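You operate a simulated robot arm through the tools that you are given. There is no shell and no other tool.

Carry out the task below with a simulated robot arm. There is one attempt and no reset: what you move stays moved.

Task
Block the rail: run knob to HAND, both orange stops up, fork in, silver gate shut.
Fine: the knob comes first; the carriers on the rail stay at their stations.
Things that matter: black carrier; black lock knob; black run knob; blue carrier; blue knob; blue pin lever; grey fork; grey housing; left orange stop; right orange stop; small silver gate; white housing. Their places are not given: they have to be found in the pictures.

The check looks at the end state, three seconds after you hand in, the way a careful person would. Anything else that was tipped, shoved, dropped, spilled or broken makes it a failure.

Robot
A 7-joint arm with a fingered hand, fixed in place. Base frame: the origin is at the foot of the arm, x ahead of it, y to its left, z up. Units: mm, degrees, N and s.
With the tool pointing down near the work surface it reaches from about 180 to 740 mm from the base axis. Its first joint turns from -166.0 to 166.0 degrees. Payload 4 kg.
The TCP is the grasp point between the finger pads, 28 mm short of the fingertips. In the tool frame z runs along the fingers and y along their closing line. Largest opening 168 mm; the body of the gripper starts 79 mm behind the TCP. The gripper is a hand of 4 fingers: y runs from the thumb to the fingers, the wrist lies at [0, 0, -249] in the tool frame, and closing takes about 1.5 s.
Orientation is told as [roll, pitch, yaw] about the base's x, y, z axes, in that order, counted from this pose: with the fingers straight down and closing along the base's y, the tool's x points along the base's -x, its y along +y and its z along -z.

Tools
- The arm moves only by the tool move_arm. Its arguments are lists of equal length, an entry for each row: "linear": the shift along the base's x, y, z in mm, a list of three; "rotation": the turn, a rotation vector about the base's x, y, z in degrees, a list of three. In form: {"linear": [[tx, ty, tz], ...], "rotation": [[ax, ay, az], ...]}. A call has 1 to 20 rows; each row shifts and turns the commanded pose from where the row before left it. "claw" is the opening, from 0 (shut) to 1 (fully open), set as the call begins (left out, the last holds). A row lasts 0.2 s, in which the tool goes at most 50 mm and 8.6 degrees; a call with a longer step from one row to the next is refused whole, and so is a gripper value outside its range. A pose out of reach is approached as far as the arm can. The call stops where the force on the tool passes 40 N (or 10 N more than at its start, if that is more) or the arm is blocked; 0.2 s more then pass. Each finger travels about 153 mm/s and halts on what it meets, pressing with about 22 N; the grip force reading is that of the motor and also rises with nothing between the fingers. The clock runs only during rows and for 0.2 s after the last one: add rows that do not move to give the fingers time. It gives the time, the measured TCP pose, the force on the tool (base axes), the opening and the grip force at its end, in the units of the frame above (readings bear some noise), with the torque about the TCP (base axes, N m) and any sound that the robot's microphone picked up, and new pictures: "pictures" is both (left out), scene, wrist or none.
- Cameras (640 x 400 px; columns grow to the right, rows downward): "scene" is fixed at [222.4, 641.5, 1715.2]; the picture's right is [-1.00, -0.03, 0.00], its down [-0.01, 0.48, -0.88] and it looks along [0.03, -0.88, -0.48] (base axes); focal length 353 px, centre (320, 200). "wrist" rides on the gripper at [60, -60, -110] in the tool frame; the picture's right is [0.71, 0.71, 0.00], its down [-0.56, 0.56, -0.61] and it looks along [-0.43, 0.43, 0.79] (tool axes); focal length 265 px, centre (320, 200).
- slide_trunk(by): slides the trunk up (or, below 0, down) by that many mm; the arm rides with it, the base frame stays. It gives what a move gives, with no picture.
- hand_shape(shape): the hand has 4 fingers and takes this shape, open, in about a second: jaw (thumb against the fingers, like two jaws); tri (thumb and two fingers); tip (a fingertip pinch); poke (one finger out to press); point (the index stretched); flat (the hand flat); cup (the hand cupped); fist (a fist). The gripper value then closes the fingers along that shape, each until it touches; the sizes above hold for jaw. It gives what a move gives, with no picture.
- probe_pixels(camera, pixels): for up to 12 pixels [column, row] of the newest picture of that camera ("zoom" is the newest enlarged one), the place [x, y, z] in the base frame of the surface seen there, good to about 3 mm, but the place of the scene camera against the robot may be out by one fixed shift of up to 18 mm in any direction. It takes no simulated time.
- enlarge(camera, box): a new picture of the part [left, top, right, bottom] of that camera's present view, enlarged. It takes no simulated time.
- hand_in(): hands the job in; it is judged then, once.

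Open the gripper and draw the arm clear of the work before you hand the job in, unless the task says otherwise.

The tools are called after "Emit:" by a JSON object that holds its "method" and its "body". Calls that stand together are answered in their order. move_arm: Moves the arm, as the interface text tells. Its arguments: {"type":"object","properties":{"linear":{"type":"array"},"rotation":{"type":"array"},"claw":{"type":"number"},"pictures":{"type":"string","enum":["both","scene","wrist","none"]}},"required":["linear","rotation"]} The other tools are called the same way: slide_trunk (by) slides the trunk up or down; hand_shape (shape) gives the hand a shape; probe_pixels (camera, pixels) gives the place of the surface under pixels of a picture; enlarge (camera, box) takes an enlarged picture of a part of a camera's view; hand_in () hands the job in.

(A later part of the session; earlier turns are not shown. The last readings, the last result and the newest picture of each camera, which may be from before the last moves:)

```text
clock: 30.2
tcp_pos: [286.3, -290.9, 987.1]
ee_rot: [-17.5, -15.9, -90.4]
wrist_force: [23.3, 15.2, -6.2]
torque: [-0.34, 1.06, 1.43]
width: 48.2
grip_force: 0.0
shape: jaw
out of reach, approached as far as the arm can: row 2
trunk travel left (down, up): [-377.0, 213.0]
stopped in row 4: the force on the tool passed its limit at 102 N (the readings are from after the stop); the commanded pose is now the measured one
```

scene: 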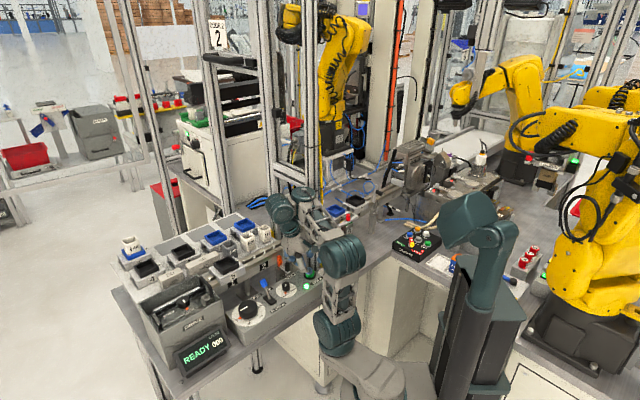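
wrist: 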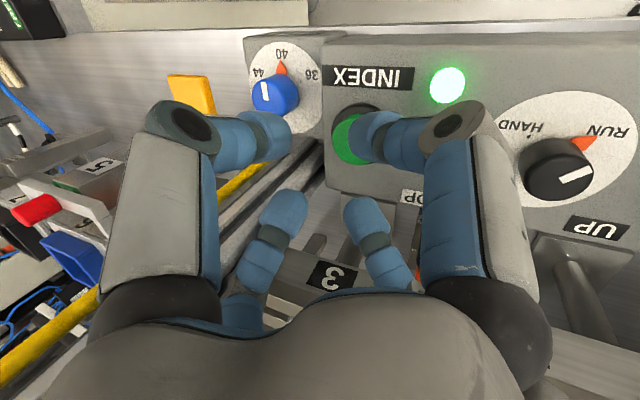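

The arm flung sideways again (out-of-reach motion) and touches near the post; the force pushes it toward +x/+y. I'll retreat along the tool's own axis (up and +x/+y) in small steps and then check the index/carriers.

Emit:
{"method": "move_arm", "body": {"linear": [[3, 2.6, 6], [3, 2.6, 9], [4, 3.5, 12], [5, 5, 12]], "rotation": [[0, 0, 0], [0, 0, 0], [0, 0, 0], [0, 0, 0]]}}

Emit:
{"method": "enlarge", "body": {"camera": "scene", "box": [110, 200, 270, 300]}}

Emit:
{"method": "enlarge", "body": {"camera": "scene", "box": [260, 190, 420, 290]}}

Emit:
{"method": "enlarge", "body": {"camera": "scene", "box": [130, 300, 290, 400]}}

```text
clock: 31.2
tcp_pos: [296.2, -279.7, 1026.3]
ee_rot: [-17.8, -16.1, -91.2]
wrist_force: [-0.3, 0.2, 1.2]
torque: [0.0, 0.01, 0.03]
width: 50.1
grip_force: 0.2
shape: jaw
trunk travel left (down, up): [-377.0, 213.0]
```

scene: 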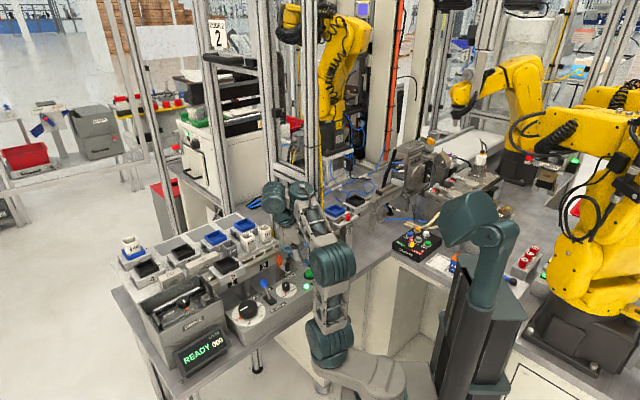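
wrist: 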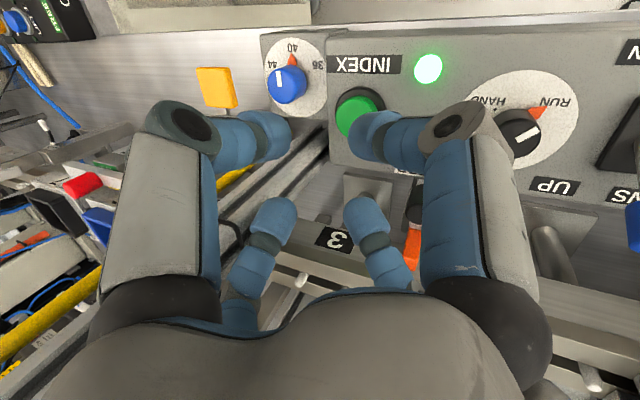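

```text
4.00 times, centred on (190, 250) of scene
```

zoom: 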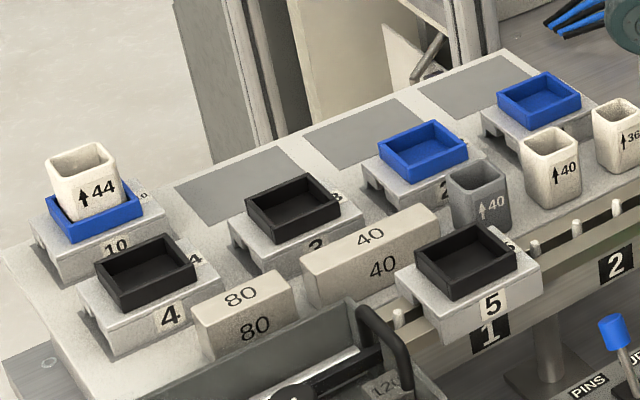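

```text
4.00 times, centred on (340, 240) of scene
```

zoom: 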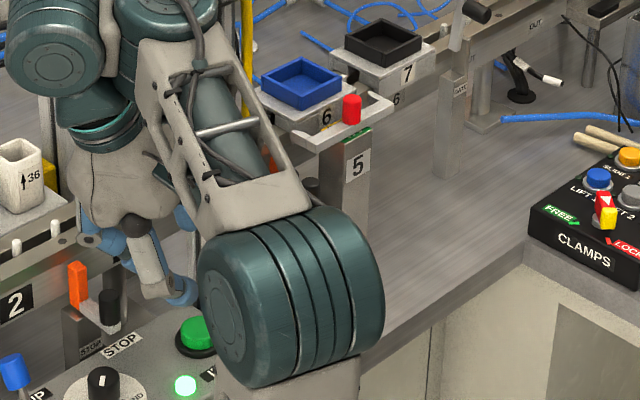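

```text
4.00 times, centred on (210, 350) of scene
```

zoom: 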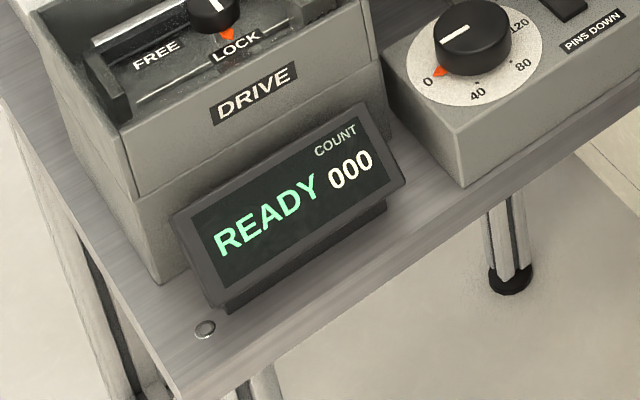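

Carriers, display (READY 000) and knobs look unchanged. I'll now move back over the knob, untilting the hand, at z≈1060.

Emit:
{"method": "move_arm", "body": {"linear": [[10, 15, 9], [12, 16, 9], [12, 16, 9], [12, 16, 9], [8, 12, 0], [5, 8, 0], [0, 0, 0]], "rotation": [[0, 0, 0], [3.8, -4.4, 0], [3.8, -4.4, 0], [3.8, -4.4, 0], [3.8, -4.4, 0], [0, 0, 0], [0, 0, 0]]}}

```text
clock: 32.9
tcp_pos: [354.6, -199.5, 1061.4]
ee_rot: [-0.7, -0.1, -93.6]
wrist_force: [-0.2, 0.2, -0.9]
torque: [0.0, 0.02, -0.02]
width: 50.6
grip_force: 0.1
shape: jaw
trunk travel left (down, up): [-377.0, 213.0]
```

scene: 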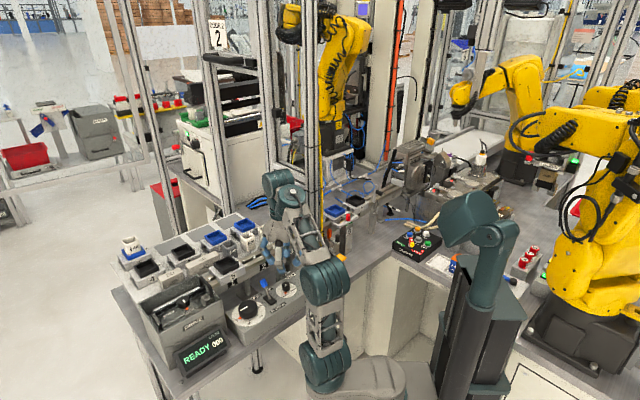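
wrist: 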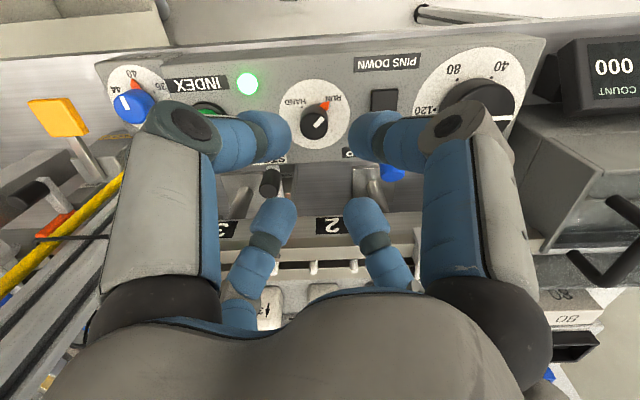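

Upright above the panel now. I'll yaw to -25° and tilt 25° with the hand leaning toward azimuth 110°, a pose that was fine in the rehearsal.

Emit:
{"method": "move_arm", "body": {"linear": [[0, 0, 0], [0, 0, 0], [0, 0, 0], [0, 0, 0], [0, 0, 0], [0, 0, 0], [0, 0, 0], [0, 0, 0], [0, 0, 0]], "rotation": [[0, 0, 7.6], [0, 0, 7.6], [0, 0, 7.6], [0, 0, 7.6], [0, 0, 7.6], [0, 0, 7.6], [0, 0, 7.6], [0, 0, 7.6], [0, 0, 7.6]]}}

Emit:
{"method": "move_arm", "body": {"linear": [[-1, 0, 0], [-1, 0, 0], [-1, 1, 0], [-1, 0, 0], [0, 0, 0]], "rotation": [[-5.9, -2.14, 0], [-5.9, -2.14, 0], [-5.9, -2.14, 0], [-5.9, -2.14, 0], [0, 0, 0]]}}

```text
clock: 34.9
tcp_pos: [355.5, -198.5, 1062.5]
ee_rot: [-0.7, 0.0, -25.3]
wrist_force: [-0.5, 0.3, 0.5]
torque: [-0.02, 0.0, -0.04]
width: 50.2
grip_force: 0.0
shape: jaw
trunk travel left (down, up): [-377.0, 213.0]
```

scene: 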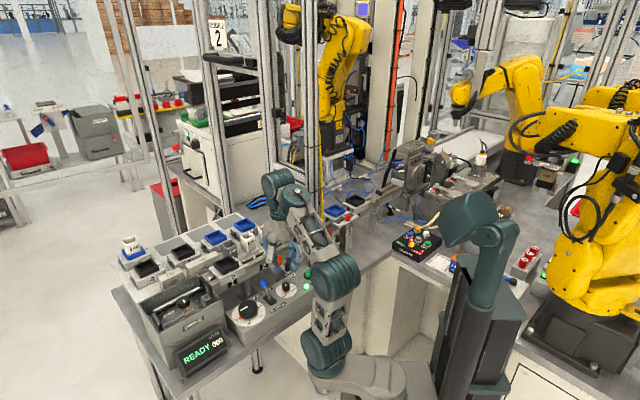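
wrist: 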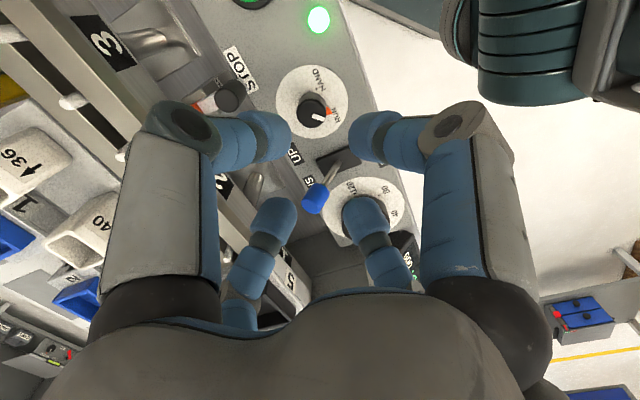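

```text
clock: 36.0
tcp_pos: [352.3, -196.2, 1062.8]
ee_rot: [-19.1, -17.5, -22.3]
wrist_force: [-0.2, 0.7, -0.3]
torque: [0.0, 0.0, -0.01]
width: 50.5
grip_force: 0.1
shape: jaw
trunk travel left (down, up): [-377.0, 213.0]
```

scene: 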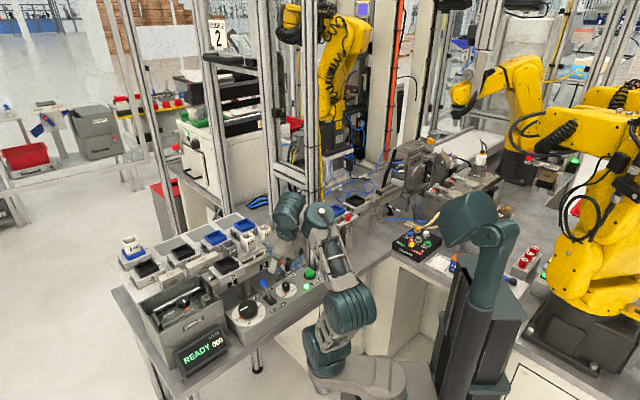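
wrist: 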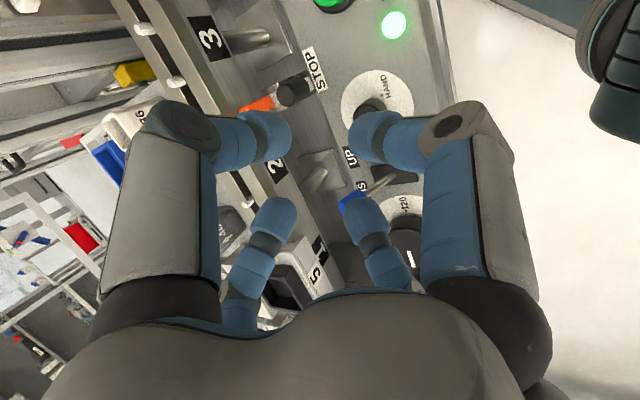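

The pose holds. Before lowering the trunk I check the elbow position vs. bench edge by probing pixels on the elbow (345, 310), forearm and shoulder.

Emit:
{"method": "probe_pixels", "body": {"camera": "scene", "pixels": [[348, 310], [322, 345], [340, 262], [320, 215], [288, 210], [360, 375], [295, 320], [285, 250], [330, 290], [375, 275]]}}

Emit:
{"method": "enlarge", "body": {"camera": "scene", "box": [240, 180, 400, 380]}}

```text
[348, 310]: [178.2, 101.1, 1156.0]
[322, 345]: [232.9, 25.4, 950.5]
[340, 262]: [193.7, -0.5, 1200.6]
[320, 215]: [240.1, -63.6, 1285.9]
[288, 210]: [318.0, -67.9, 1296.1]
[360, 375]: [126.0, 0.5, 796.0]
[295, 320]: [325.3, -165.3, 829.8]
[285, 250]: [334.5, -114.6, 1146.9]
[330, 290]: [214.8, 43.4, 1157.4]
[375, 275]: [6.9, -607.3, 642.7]
```

```text
2.00 times, centred on (320, 280) of scene
```

zoom: 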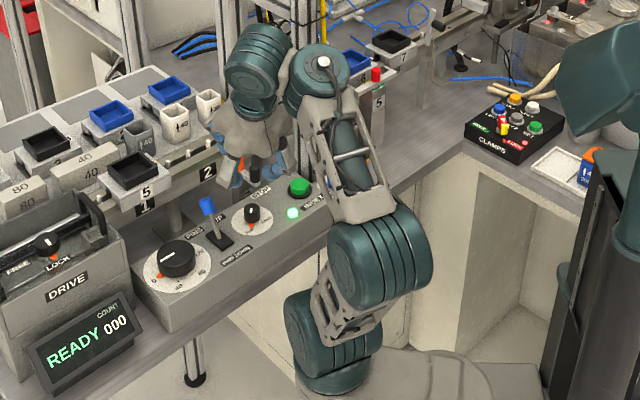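

Elbow and shoulder are well in front of the bench edge. Lower the trunk by 70 mm so the fingertips ring sits just above the knob.

Emit:
{"method": "slide_trunk", "body": {"by": -70}}

Emit:
{"method": "enlarge", "body": {"camera": "scene", "box": [240, 220, 340, 300]}}

Emit:
{"method": "enlarge", "body": {"camera": "wrist", "box": [0, 0, 640, 400]}}

```text
clock: 37.1
tcp_pos: [351.0, -197.8, 992.9]
ee_rot: [-18.9, -17.5, -22.5]
wrist_force: [0.7, 0.1, -0.9]
torque: [-0.05, 0.01, 0.0]
width: 50.2
grip_force: 0.0
shape: jaw
trunk travel left (down, up): [-307.0, 283.0]
```

```text
5.00 times, centred on (290, 260) of scene
```

zoom: 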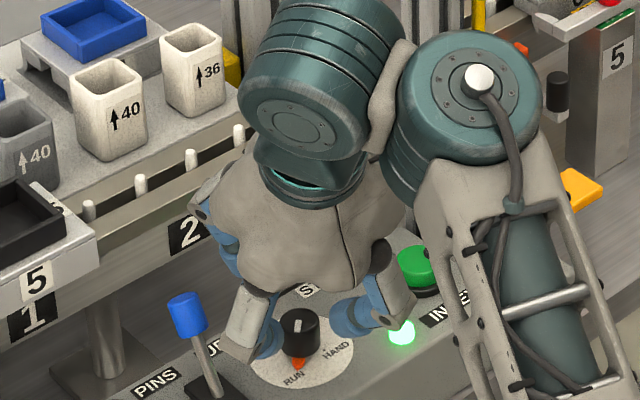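

```text
1.00 times, centred on (320, 200) of wrist (not enlarged: the box is as wide or as high as the picture)
```

zoom: 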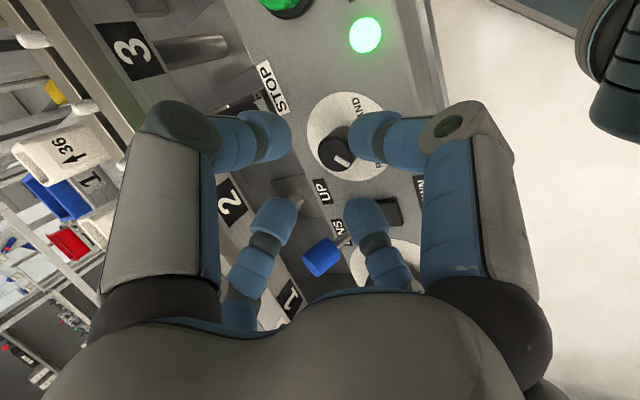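

The finger ring is centred above the knob (knob top at wrist (338,150), as expected with 25° tilt). I'll descend 31 mm in small steps.

Emit:
{"method": "move_arm", "body": {"linear": [[0, 0, -8], [0, 0, -8], [0, 0, -8], [0, 0, -7]], "rotation": [[0, 0, 0], [0, 0, 0], [0, 0, 0], [0, 0, 0]]}}

Emit:
{"method": "enlarge", "body": {"camera": "scene", "box": [250, 240, 330, 300]}}

```text
clock: 38.1
tcp_pos: [350.2, -195.5, 968.1]
ee_rot: [-18.8, -17.4, -22.5]
wrist_force: [-1.0, -0.4, 0.0]
torque: [-0.03, 0.02, 0.0]
width: 50.5
grip_force: 0.0
shape: jaw
out of reach, approached as far as the arm can: row 3, 4
trunk travel left (down, up): [-307.0, 283.0]
```

scene: 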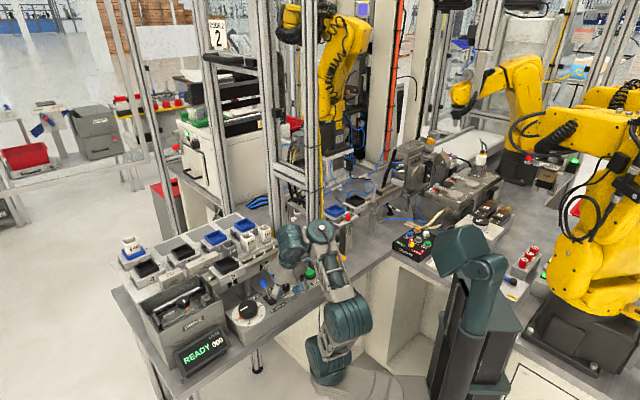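
wrist: 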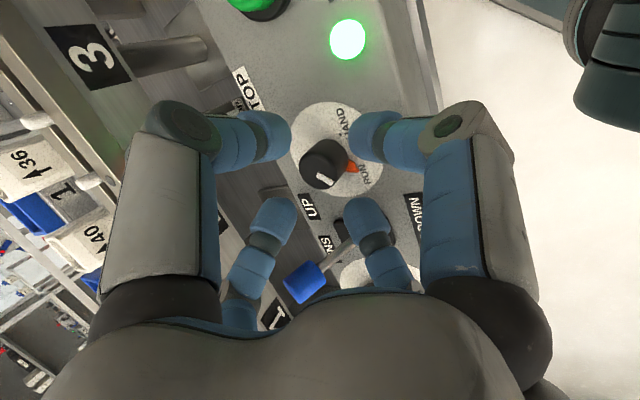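

```text
6.67 times, centred on (290, 270) of scene
```

zoom: 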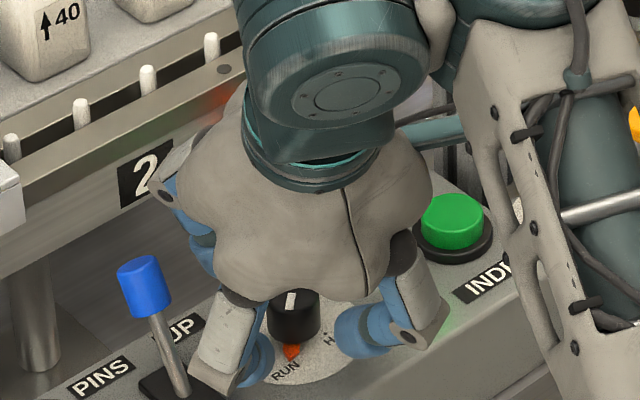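

The arm reached its lower fold limit at z≈968. I'll step back up 8 mm to a reachable command, then lower the trunk by 25 mm to make up height.

Emit:
{"method": "move_arm", "body": {"linear": [[0, 0, 8], [0, 0, 7]], "rotation": [[0, 0, 0], [0, 0, 0]], "pictures": "none"}}

Emit:
{"method": "slide_trunk", "body": {"by": -17}}

Emit:
{"method": "enlarge", "body": {"camera": "scene", "box": [250, 240, 330, 300]}}

Emit:
{"method": "enlarge", "body": {"camera": "wrist", "box": [240, 100, 400, 200]}}

```text
clock: 38.7
tcp_pos: [351.3, -195.2, 984.1]
ee_rot: [-19.0, -17.5, -22.3]
wrist_force: [0.2, 0.2, 0.5]
torque: [0.03, -0.01, -0.01]
width: 50.6
grip_force: 0.1
shape: jaw
trunk travel left (down, up): [-307.0, 283.0]
```

```text
clock: 39.4
tcp_pos: [350.6, -196.3, 967.2]
ee_rot: [-19.1, -17.5, -22.5]
wrist_force: [-0.1, -0.7, 0.3]
torque: [0.02, 0.01, 0.0]
width: 50.0
grip_force: 0.1
shape: jaw
trunk travel left (down, up): [-290.0, 300.0]
```

```text
6.67 times, centred on (290, 270) of scene
```

zoom: 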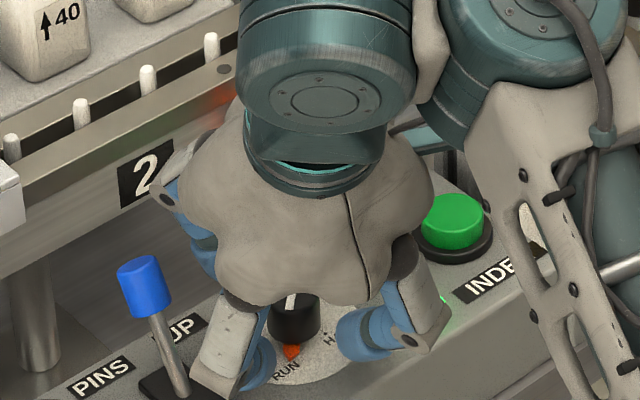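

```text
4.00 times, centred on (320, 150) of wrist
```

zoom: 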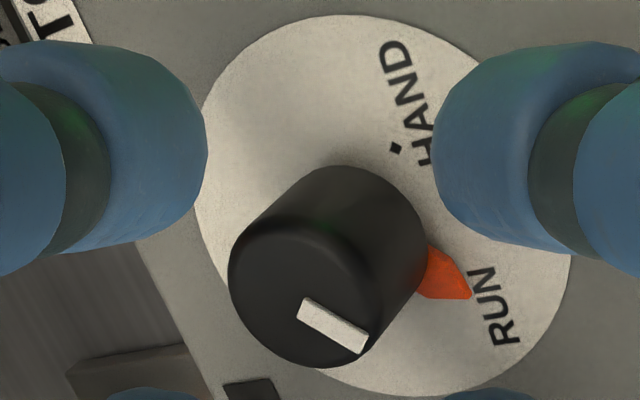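

Well centred (knob top at wrist (315,172) vs expected (320,178)). Descend 6 mm and close the fingers on the knob.

Emit:
{"method": "move_arm", "body": {"linear": [[0, 0, -3], [0, 0, -3]], "rotation": [[0, 0, 0], [0, 0, 0]], "pictures": "none"}}

Emit:
{"method": "move_arm", "body": {"linear": [[0, 0, 0], [0, 0, 0], [0, 0, 0], [0, 0, 0], [0, 0, 0]], "rotation": [[0, 0, 0], [0, 0, 0], [0, 0, 0], [0, 0, 0], [0, 0, 0]], "claw": 0}}

Emit:
{"method": "enlarge", "body": {"camera": "wrist", "box": [240, 100, 400, 200]}}

```text
clock: 40.0
tcp_pos: [350.0, -195.6, 959.6]
ee_rot: [-18.9, -17.5, -22.3]
wrist_force: [-0.5, -0.2, -0.8]
torque: [0.02, 0.03, -0.02]
width: 50.4
grip_force: 0.1
shape: jaw
trunk travel left (down, up): [-290.0, 300.0]
```

```text
clock: 41.2
tcp_pos: [350.9, -195.9, 961.0]
ee_rot: [-18.9, -17.5, -22.3]
wrist_force: [-0.9, 0.5, -1.2]
torque: [-0.01, 0.02, 0.07]
width: 23.1
grip_force: 22.1
shape: jaw
trunk travel left (down, up): [-290.0, 300.0]
```

scene: 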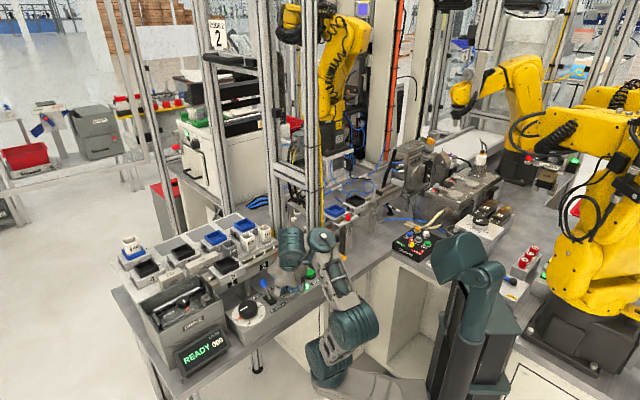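
wrist: 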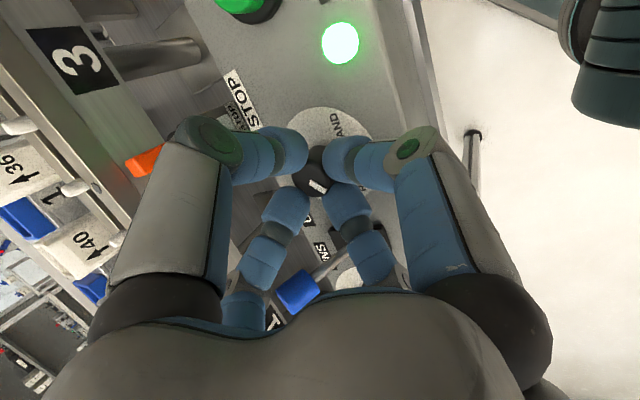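

```text
4.00 times, centred on (320, 150) of wrist
```

zoom: 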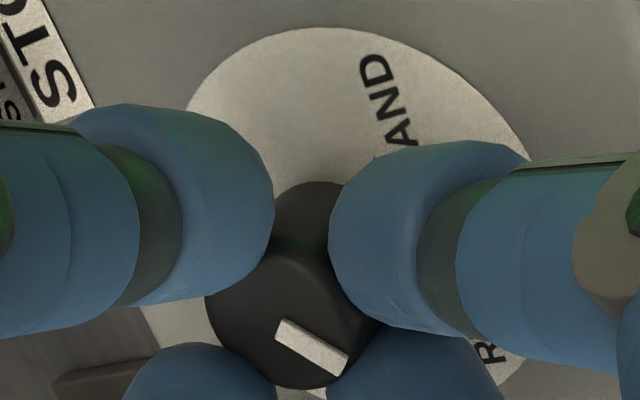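

Grip is good (width 23, 22 N). But the arm is close to its fold limit here, so before turning I'll open, raise by 35 mm, and drop the trunk 35 mm to gain margin.

Emit:
{"method": "move_arm", "body": {"linear": [[0, 0, 0], [0, 0, 0], [0, 0, 12], [0, 0, 12], [0, 0, 11], [0, 0, 0]], "rotation": [[0, 0, 0], [0, 0, 0], [0, 0, 0], [0, 0, 0], [0, 0, 0], [0, 0, 0]], "claw": 0.3, "pictures": "none"}}

Emit:
{"method": "slide_trunk", "body": {"by": -35}}

Emit:
{"method": "enlarge", "body": {"camera": "wrist", "box": [0, 0, 640, 400]}}

```text
clock: 42.6
tcp_pos: [350.5, -195.2, 994.7]
ee_rot: [-19.0, -17.5, -22.3]
wrist_force: [-0.5, 0.3, -0.2]
torque: [0.01, -0.02, 0.02]
width: 50.5
grip_force: 0.0
shape: jaw
trunk travel left (down, up): [-290.0, 300.0]
```

```text
clock: 43.4
tcp_pos: [351.5, -195.1, 960.2]
ee_rot: [-19.0, -17.5, -22.5]
wrist_force: [-0.3, 0.2, 0.0]
torque: [0.0, -0.01, 0.03]
width: 50.4
grip_force: 0.0
shape: jaw
trunk travel left (down, up): [-255.0, 335.0]
```

```text
1.00 times, centred on (320, 200) of wrist (not enlarged: the box is as wide or as high as the picture)
```

zoom: 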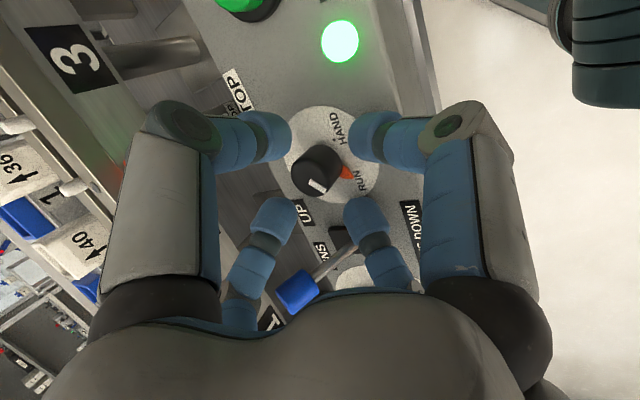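

Re-grip the knob and swing +45° (lean 110→155°) around the knob axis.

Emit:
{"method": "move_arm", "body": {"linear": [[0, 0, 0], [0, 0, 0], [0, 0, 0], [0, 0, 0], [0, 0, 0], [-1.5, -0.66, 0], [-1.4, -0.85, 0], [-1.28, -1.02, 0], [-1.13, -1.18, 0], [-0.97, -1.32, 0], [-0.79, -1.43, 0]], "rotation": [[0, 0, 0], [0, 0, 0], [0, 0, 0], [0, 0, 0], [0, 0, 0], [0, 0, 7.5], [0, 0, 7.5], [0, 0, 7.5], [0, 0, 7.5], [0, 0, 7.5], [0, 0, 7.5]], "claw": 0}}

Emit:
{"method": "enlarge", "body": {"camera": "scene", "box": [250, 240, 330, 300]}}

Emit:
{"method": "enlarge", "body": {"camera": "wrist", "box": [240, 100, 400, 200]}}

```text
clock: 45.8
tcp_pos: [343.8, -202.2, 960.4]
ee_rot: [-19.0, -17.4, 22.7]
wrist_force: [-10.6, 5.1, -4.7]
torque: [0.13, 0.27, -0.03]
width: 23.1
grip_force: 22.0
shape: jaw
trunk travel left (down, up): [-255.0, 335.0]
```

scene: 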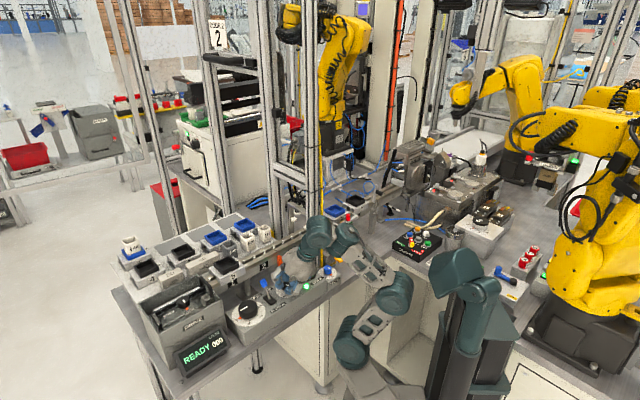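
wrist: 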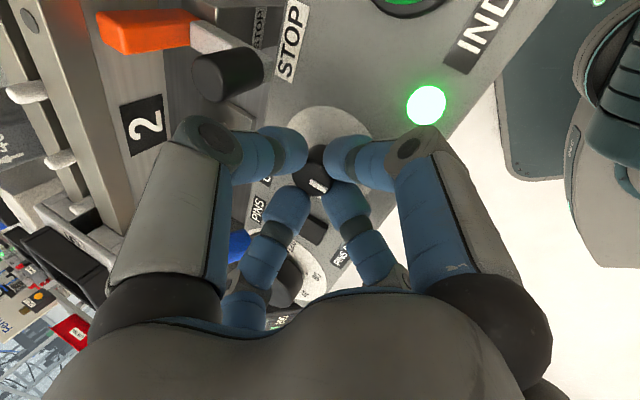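

```text
6.67 times, centred on (290, 270) of scene
```

zoom: 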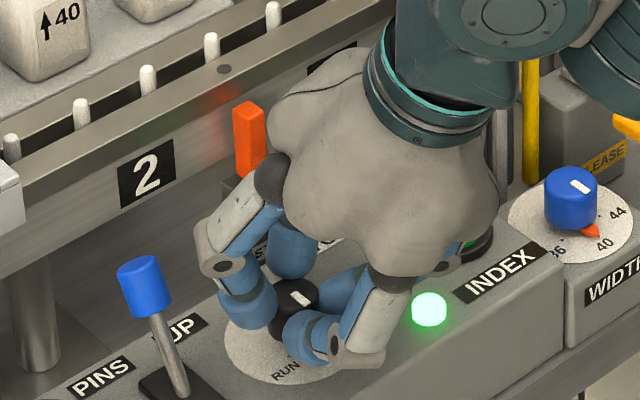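

```text
4.00 times, centred on (320, 150) of wrist
```

zoom: 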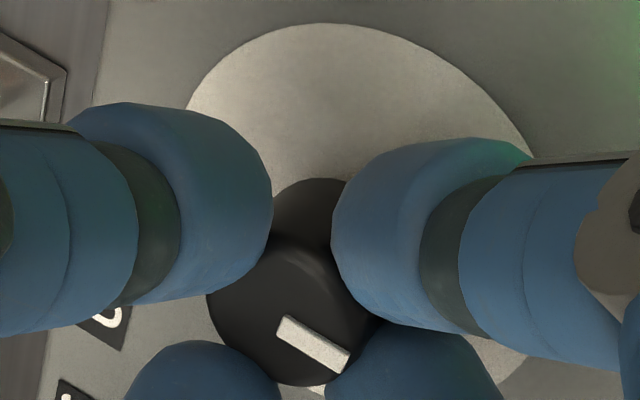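

The knob turned with the hand (mark still aligned to the gripper). I'll continue 15° more, watching for the reach limit.

Emit:
{"method": "move_arm", "body": {"linear": [[-0.59, -1.52, 0], [-0.39, -1.59, 0]], "rotation": [[0, 0, 7.5], [0, 0, 7.5]]}}

Emit:
{"method": "enlarge", "body": {"camera": "wrist", "box": [240, 100, 400, 200]}}

```text
clock: 46.4
tcp_pos: [341.3, -205.2, 960.7]
ee_rot: [-18.9, -17.4, 37.5]
wrist_force: [-14.1, 4.4, -7.4]
torque: [0.06, 0.29, -0.02]
width: 23.2
grip_force: 22.2
shape: jaw
trunk travel left (down, up): [-255.0, 335.0]
```

scene: 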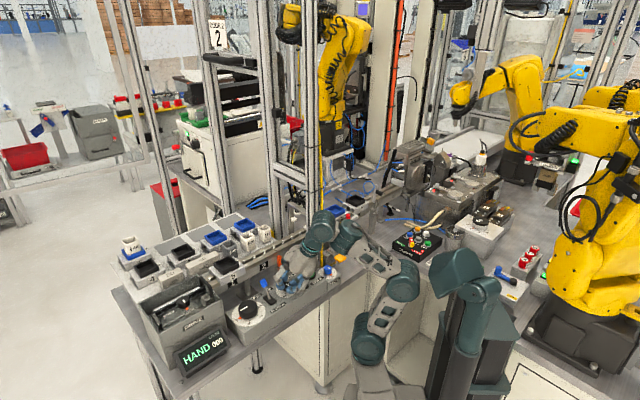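
wrist: 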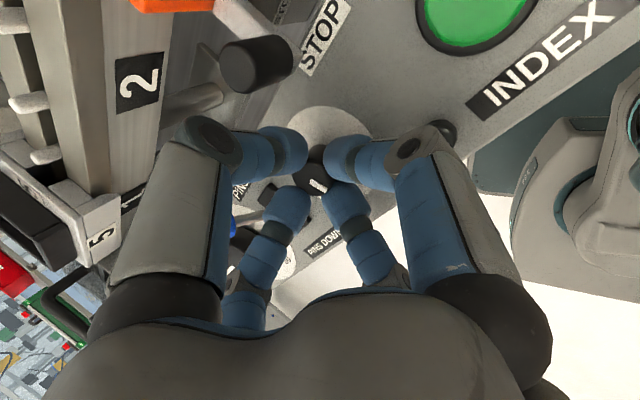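

```text
4.00 times, centred on (320, 150) of wrist
```

zoom: 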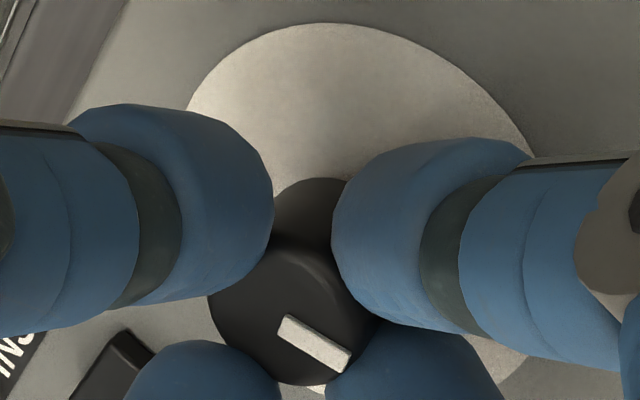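

The display changed to "HAND". I'll open and lift a bit to see where the pointer sits relative to the HAND dot.

Emit:
{"method": "move_arm", "body": {"linear": [[0, 0, 0], [0, 0, 0], [0, 0, 12], [0, 0, 12], [0, 0, 12], [0, 0, 0]], "rotation": [[0, 0, 0], [0, 0, 0], [0, 0, 0], [0, 0, 0], [0, 0, 0], [0, 0, 0]], "claw": 0.3}}

Emit:
{"method": "enlarge", "body": {"camera": "wrist", "box": [240, 80, 400, 180]}}

Emit:
{"method": "enlarge", "body": {"camera": "scene", "box": [250, 250, 330, 310]}}

```text
clock: 47.8
tcp_pos: [343.1, -203.0, 996.2]
ee_rot: [-19.0, -17.5, 37.5]
wrist_force: [0.2, 0.5, -0.6]
torque: [-0.01, 0.0, 0.0]
width: 49.9
grip_force: 0.1
shape: jaw
trunk travel left (down, up): [-255.0, 335.0]
```

scene: 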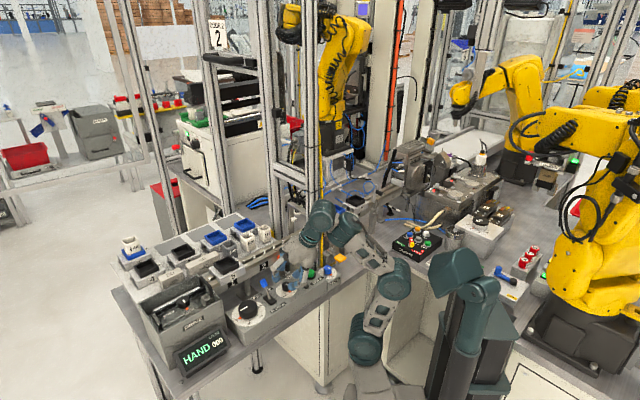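
wrist: 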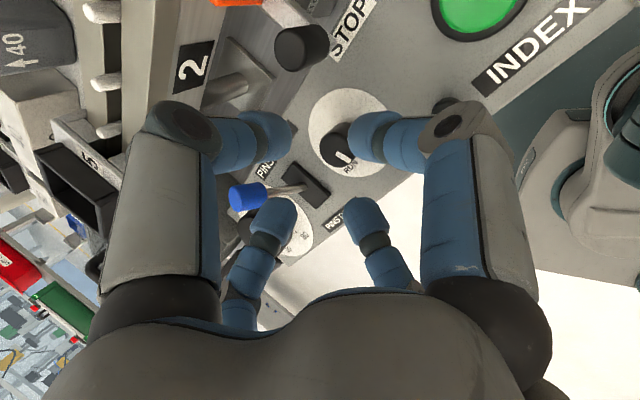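

```text
4.00 times, centred on (320, 130) of wrist
```

zoom: 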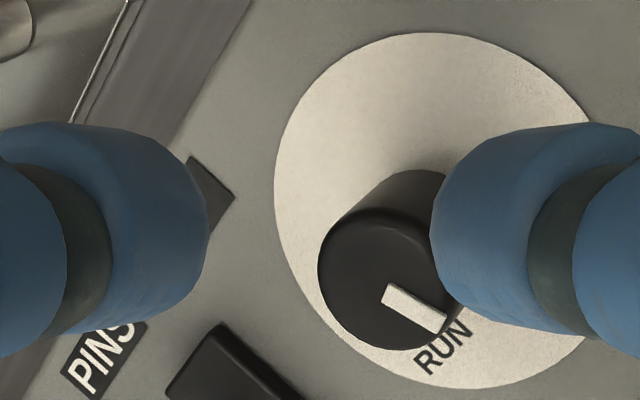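

```text
6.67 times, centred on (290, 280) of scene
```

zoom: 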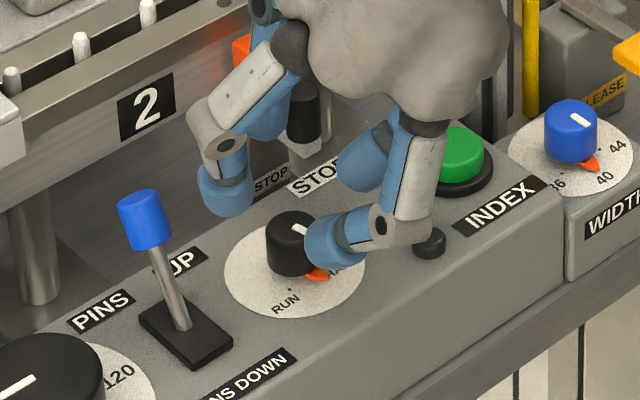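

Display says HAND, but the pointer still lacks about 25° to the dot. I'll swing back 30° while raised, descend, re-grip, and turn another 25°.

Emit:
{"method": "move_arm", "body": {"linear": [[0.8, 1, 0], [0.8, 1, 0], [0.8, 1, 0], [0.97, 1, 0], [0, 0, -12], [0, 0, -12], [0, 0, -12]], "rotation": [[0, 0, -7.5], [0, 0, -7.5], [0, 0, -7.5], [0, 0, -7.5], [0, 0, 0], [0, 0, 0], [0, 0, 0]], "claw": 0.3}}

Emit:
{"method": "enlarge", "body": {"camera": "wrist", "box": [240, 100, 400, 200]}}

```text
clock: 49.4
tcp_pos: [345.5, -200.7, 959.6]
ee_rot: [-18.9, -17.5, 7.7]
wrist_force: [0.4, 0.8, 0.0]
torque: [-0.01, 0.01, 0.0]
width: 50.5
grip_force: 0.0
shape: jaw
trunk travel left (down, up): [-255.0, 335.0]
```

scene: 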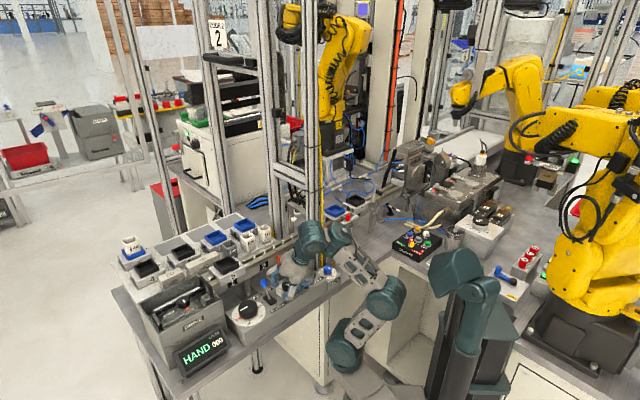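
wrist: 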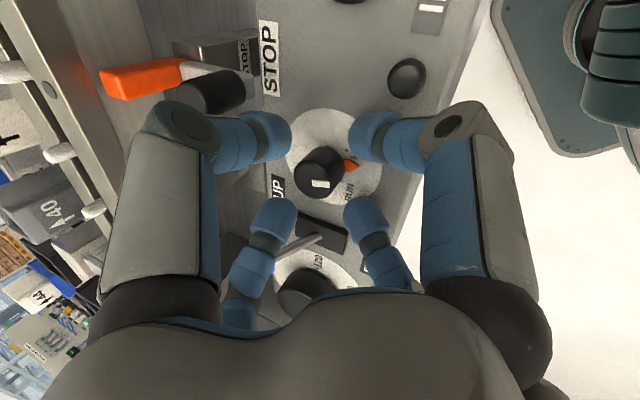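

```text
4.00 times, centred on (320, 150) of wrist
```

zoom: 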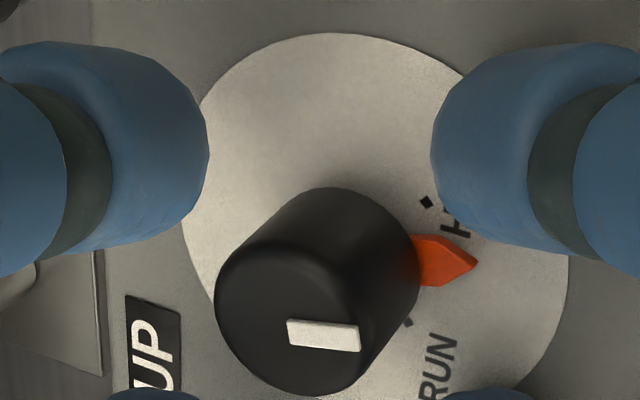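

I'll probe the dots and pointer tip to compute the remaining angle.

Emit:
{"method": "probe_pixels", "body": {"camera": "zoom", "pixels": [[427, 203], [407, 323], [470, 266], [420, 248], [190, 220], [565, 270], [345, 38], [295, 300]]}}

```text
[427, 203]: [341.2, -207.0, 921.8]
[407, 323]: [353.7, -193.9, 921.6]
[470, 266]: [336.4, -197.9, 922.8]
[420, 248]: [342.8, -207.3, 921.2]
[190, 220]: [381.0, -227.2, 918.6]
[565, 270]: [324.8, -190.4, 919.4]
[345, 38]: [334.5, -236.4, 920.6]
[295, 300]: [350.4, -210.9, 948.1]
```

Remaining angle from pointer (az ≈147°) to HAND dot (az ≈171°) is about 25°. Grip and swing +25.5°.

Emit:
{"method": "move_arm", "body": {"linear": [[0, 0, 0], [0, 0, 0], [0, 0, 0], [0, 0, 0], [0, 0, 0], [-1.02, -1.42, 0], [-0.8, -1.55, 0], [-0.57, -1.64, 0], [0, 0, 0]], "rotation": [[0, 0, 0], [0, 0, 0], [0, 0, 0], [0, 0, 0], [0, 0, 0], [0, 0, 8.5], [0, 0, 8.5], [0, 0, 8.5], [0, 0, 0]], "claw": 0, "pictures": "none"}}

Emit:
{"method": "move_arm", "body": {"linear": [[0, 0, 0], [0, 0, 0], [0, 0, 12], [0, 0, 12], [0, 0, 12], [0, 0, 12]], "rotation": [[0, 0, 0], [0, 0, 0], [0, 0, 0], [0, 0, 0], [0, 0, 0], [0, 0, 0]], "claw": 0.3}}

Emit:
{"method": "enlarge", "body": {"camera": "scene", "box": [250, 250, 330, 310]}}

Emit:
{"method": "enlarge", "body": {"camera": "wrist", "box": [280, 80, 440, 180]}}

```text
clock: 51.4
tcp_pos: [342.8, -204.9, 960.2]
ee_rot: [-18.9, -17.4, 33.2]
wrist_force: [-1.9, 0.0, 2.7]
torque: [-0.01, 0.02, -0.03]
width: 22.9
grip_force: 21.7
shape: jaw
trunk travel left (down, up): [-255.0, 335.0]
```

```text
clock: 52.8
tcp_pos: [343.9, -205.4, 1006.2]
ee_rot: [-19.0, -17.5, 33.1]
wrist_force: [-0.5, 0.4, -0.9]
torque: [0.0, -0.01, -0.02]
width: 50.2
grip_force: 0.1
shape: jaw
trunk travel left (down, up): [-255.0, 335.0]
```

scene: 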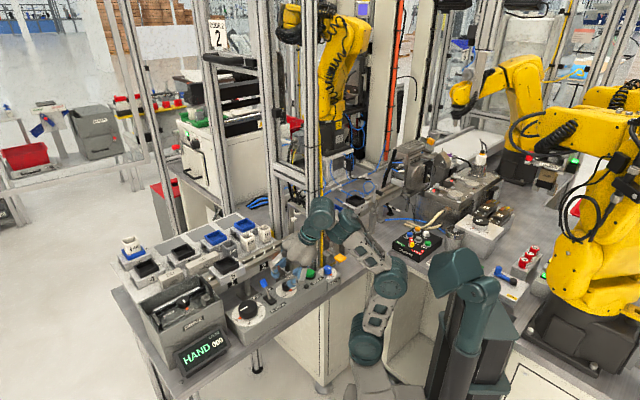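
wrist: 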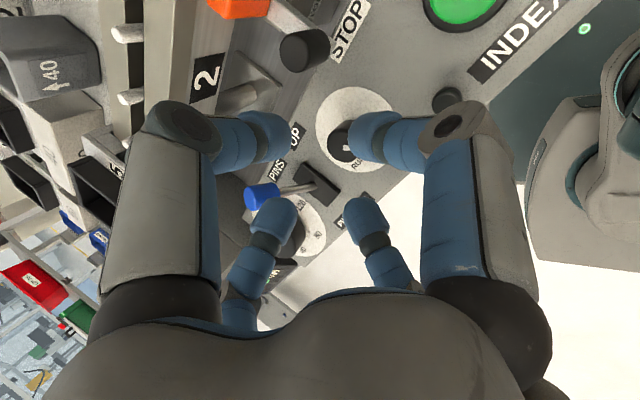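

```text
6.67 times, centred on (290, 280) of scene
```

zoom: 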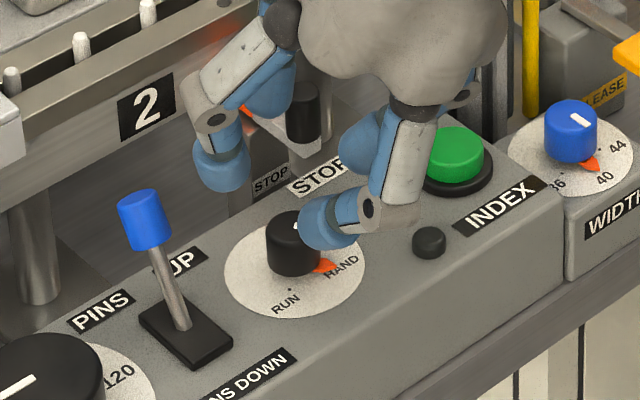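

```text
4.00 times, centred on (360, 130) of wrist
```

zoom: 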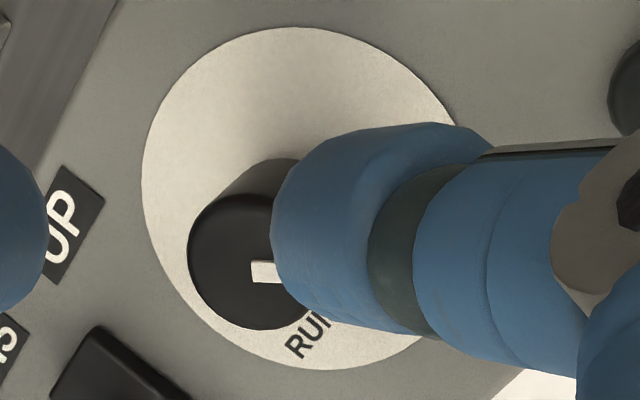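

The pointer now covers the HAND dot (zoom (328,265)). Next, raise the hand clear using the trunk, then inspect the left stop mechanism.

Emit:
{"method": "slide_trunk", "body": {"by": 120}}

Emit:
{"method": "enlarge", "body": {"camera": "wrist", "box": [0, 0, 640, 400]}}

Emit:
{"method": "enlarge", "body": {"camera": "scene", "box": [260, 240, 310, 280]}}

Emit:
{"method": "enlarge", "body": {"camera": "scene", "box": [320, 210, 370, 260]}}

Emit:
{"method": "enlarge", "body": {"camera": "scene", "box": [360, 170, 410, 220]}}

```text
clock: 54.3
tcp_pos: [344.3, -205.6, 1125.9]
ee_rot: [-19.0, -17.4, 33.1]
wrist_force: [-0.2, 0.2, -0.8]
torque: [-0.01, 0.0, -0.01]
width: 49.9
grip_force: 0.0
shape: jaw
trunk travel left (down, up): [-375.0, 215.0]
```

```text
1.00 times, centred on (320, 200) of wrist (not enlarged: the box is as wide or as high as the picture)
```

zoom: 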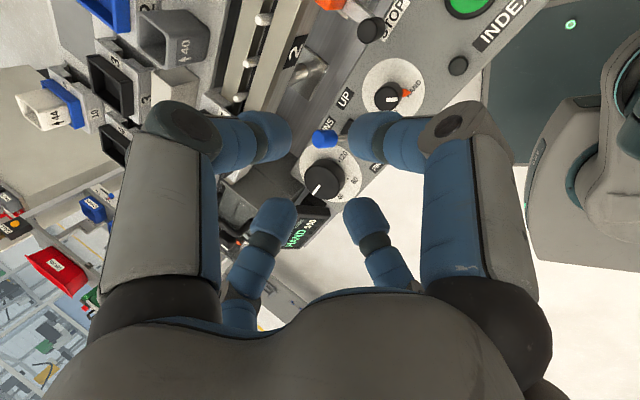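

```text
10.00 times, centred on (285, 260) of scene
```

zoom: 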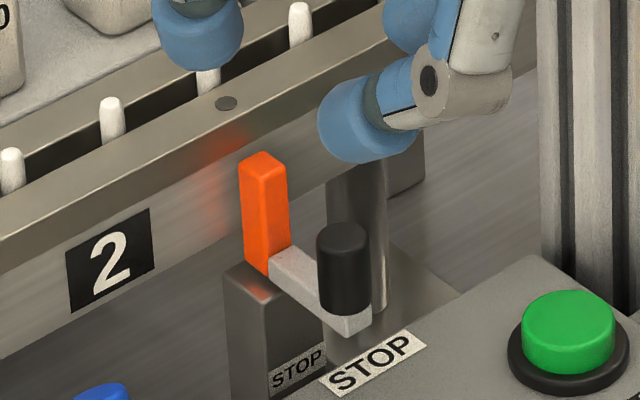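

```text
8.00 times, centred on (345, 235) of scene
```

zoom: 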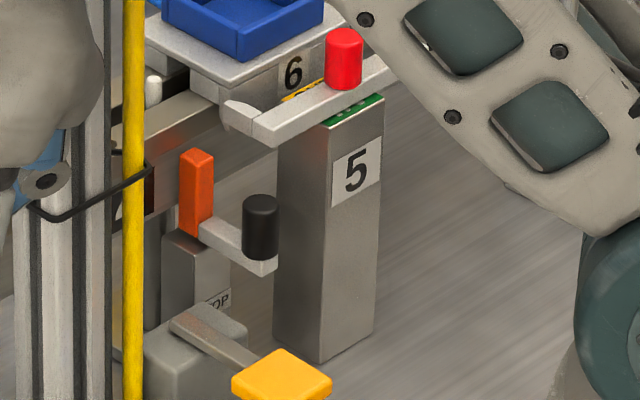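

```text
8.00 times, centred on (385, 195) of scene
```

zoom: 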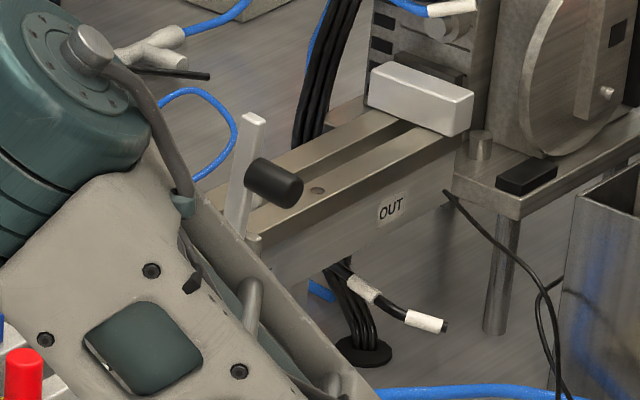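

The stop is an orange bar sliding in its post, with a black handle to lift. I'll bring the hand over the left handle (353.8, -271, top 980) with lean 135°, staying high.

Emit:
{"method": "move_arm", "body": {"linear": [[0, -14, 0], [0, -14, 0], [0.7, -15, 0], [0.7, -14, 0], [0, 0, 0]], "rotation": [[0, 0, -7.6], [0, 0, -7.6], [0, 0, -7.6], [0, 0, -7.6], [0, 0, 0]]}}

```text
clock: 55.5
tcp_pos: [344.7, -262.7, 1125.6]
ee_rot: [-18.9, -17.4, 2.6]
wrist_force: [-1.0, 0.1, 0.0]
torque: [0.02, 0.01, -0.01]
width: 50.3
grip_force: 0.0
shape: jaw
trunk travel left (down, up): [-375.0, 215.0]
```

scene: 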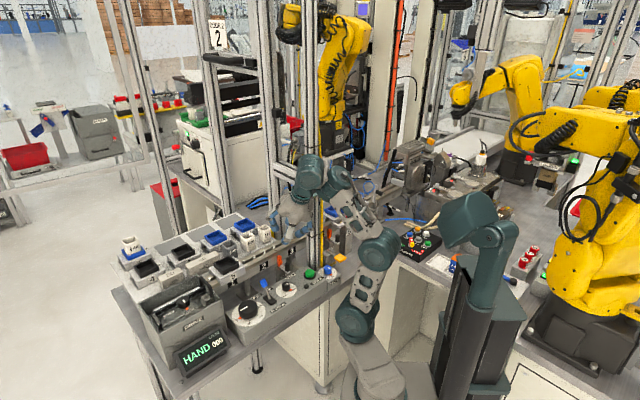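
wrist: 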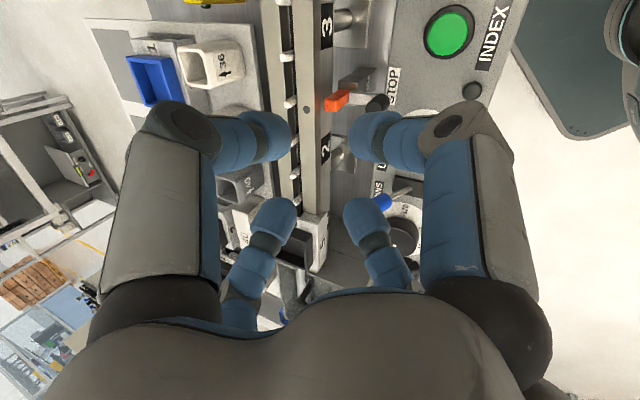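

Good pose. I'll probe the orange stop, handle, rail and post from this wrist view to refine.

Emit:
{"method": "probe_pixels", "body": {"camera": "wrist", "pixels": [[337, 100], [376, 102], [308, 110], [324, 110], [290, 108], [335, 60], [310, 60], [363, 75]]}}

Emit:
{"method": "enlarge", "body": {"camera": "wrist", "box": [280, 60, 440, 160]}}

Emit:
{"method": "slide_trunk", "body": {"by": -80}}

Emit:
{"method": "enlarge", "body": {"camera": "wrist", "box": [0, 0, 640, 400]}}

```text
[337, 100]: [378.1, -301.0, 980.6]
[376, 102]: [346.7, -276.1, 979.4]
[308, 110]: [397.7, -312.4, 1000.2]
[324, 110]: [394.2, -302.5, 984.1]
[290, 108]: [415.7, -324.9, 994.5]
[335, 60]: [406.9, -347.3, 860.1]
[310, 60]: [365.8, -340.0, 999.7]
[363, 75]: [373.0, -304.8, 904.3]
```

```text
4.00 times, centred on (360, 110) of wrist
```

zoom: 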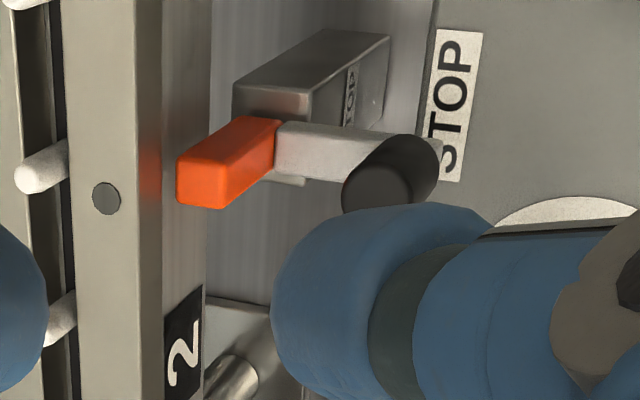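

```text
clock: 56.6
tcp_pos: [345.1, -260.9, 1046.6]
ee_rot: [-18.9, -17.5, 2.7]
wrist_force: [0.0, -0.2, 0.4]
torque: [-0.02, 0.01, 0.0]
width: 50.4
grip_force: 0.1
shape: jaw
trunk travel left (down, up): [-295.0, 295.0]
```

```text
1.00 times, centred on (320, 200) of wrist (not enlarged: the box is as wide or as high as the picture)
```

zoom: 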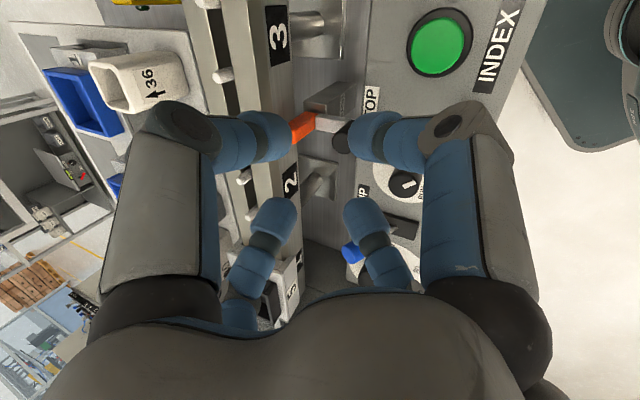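

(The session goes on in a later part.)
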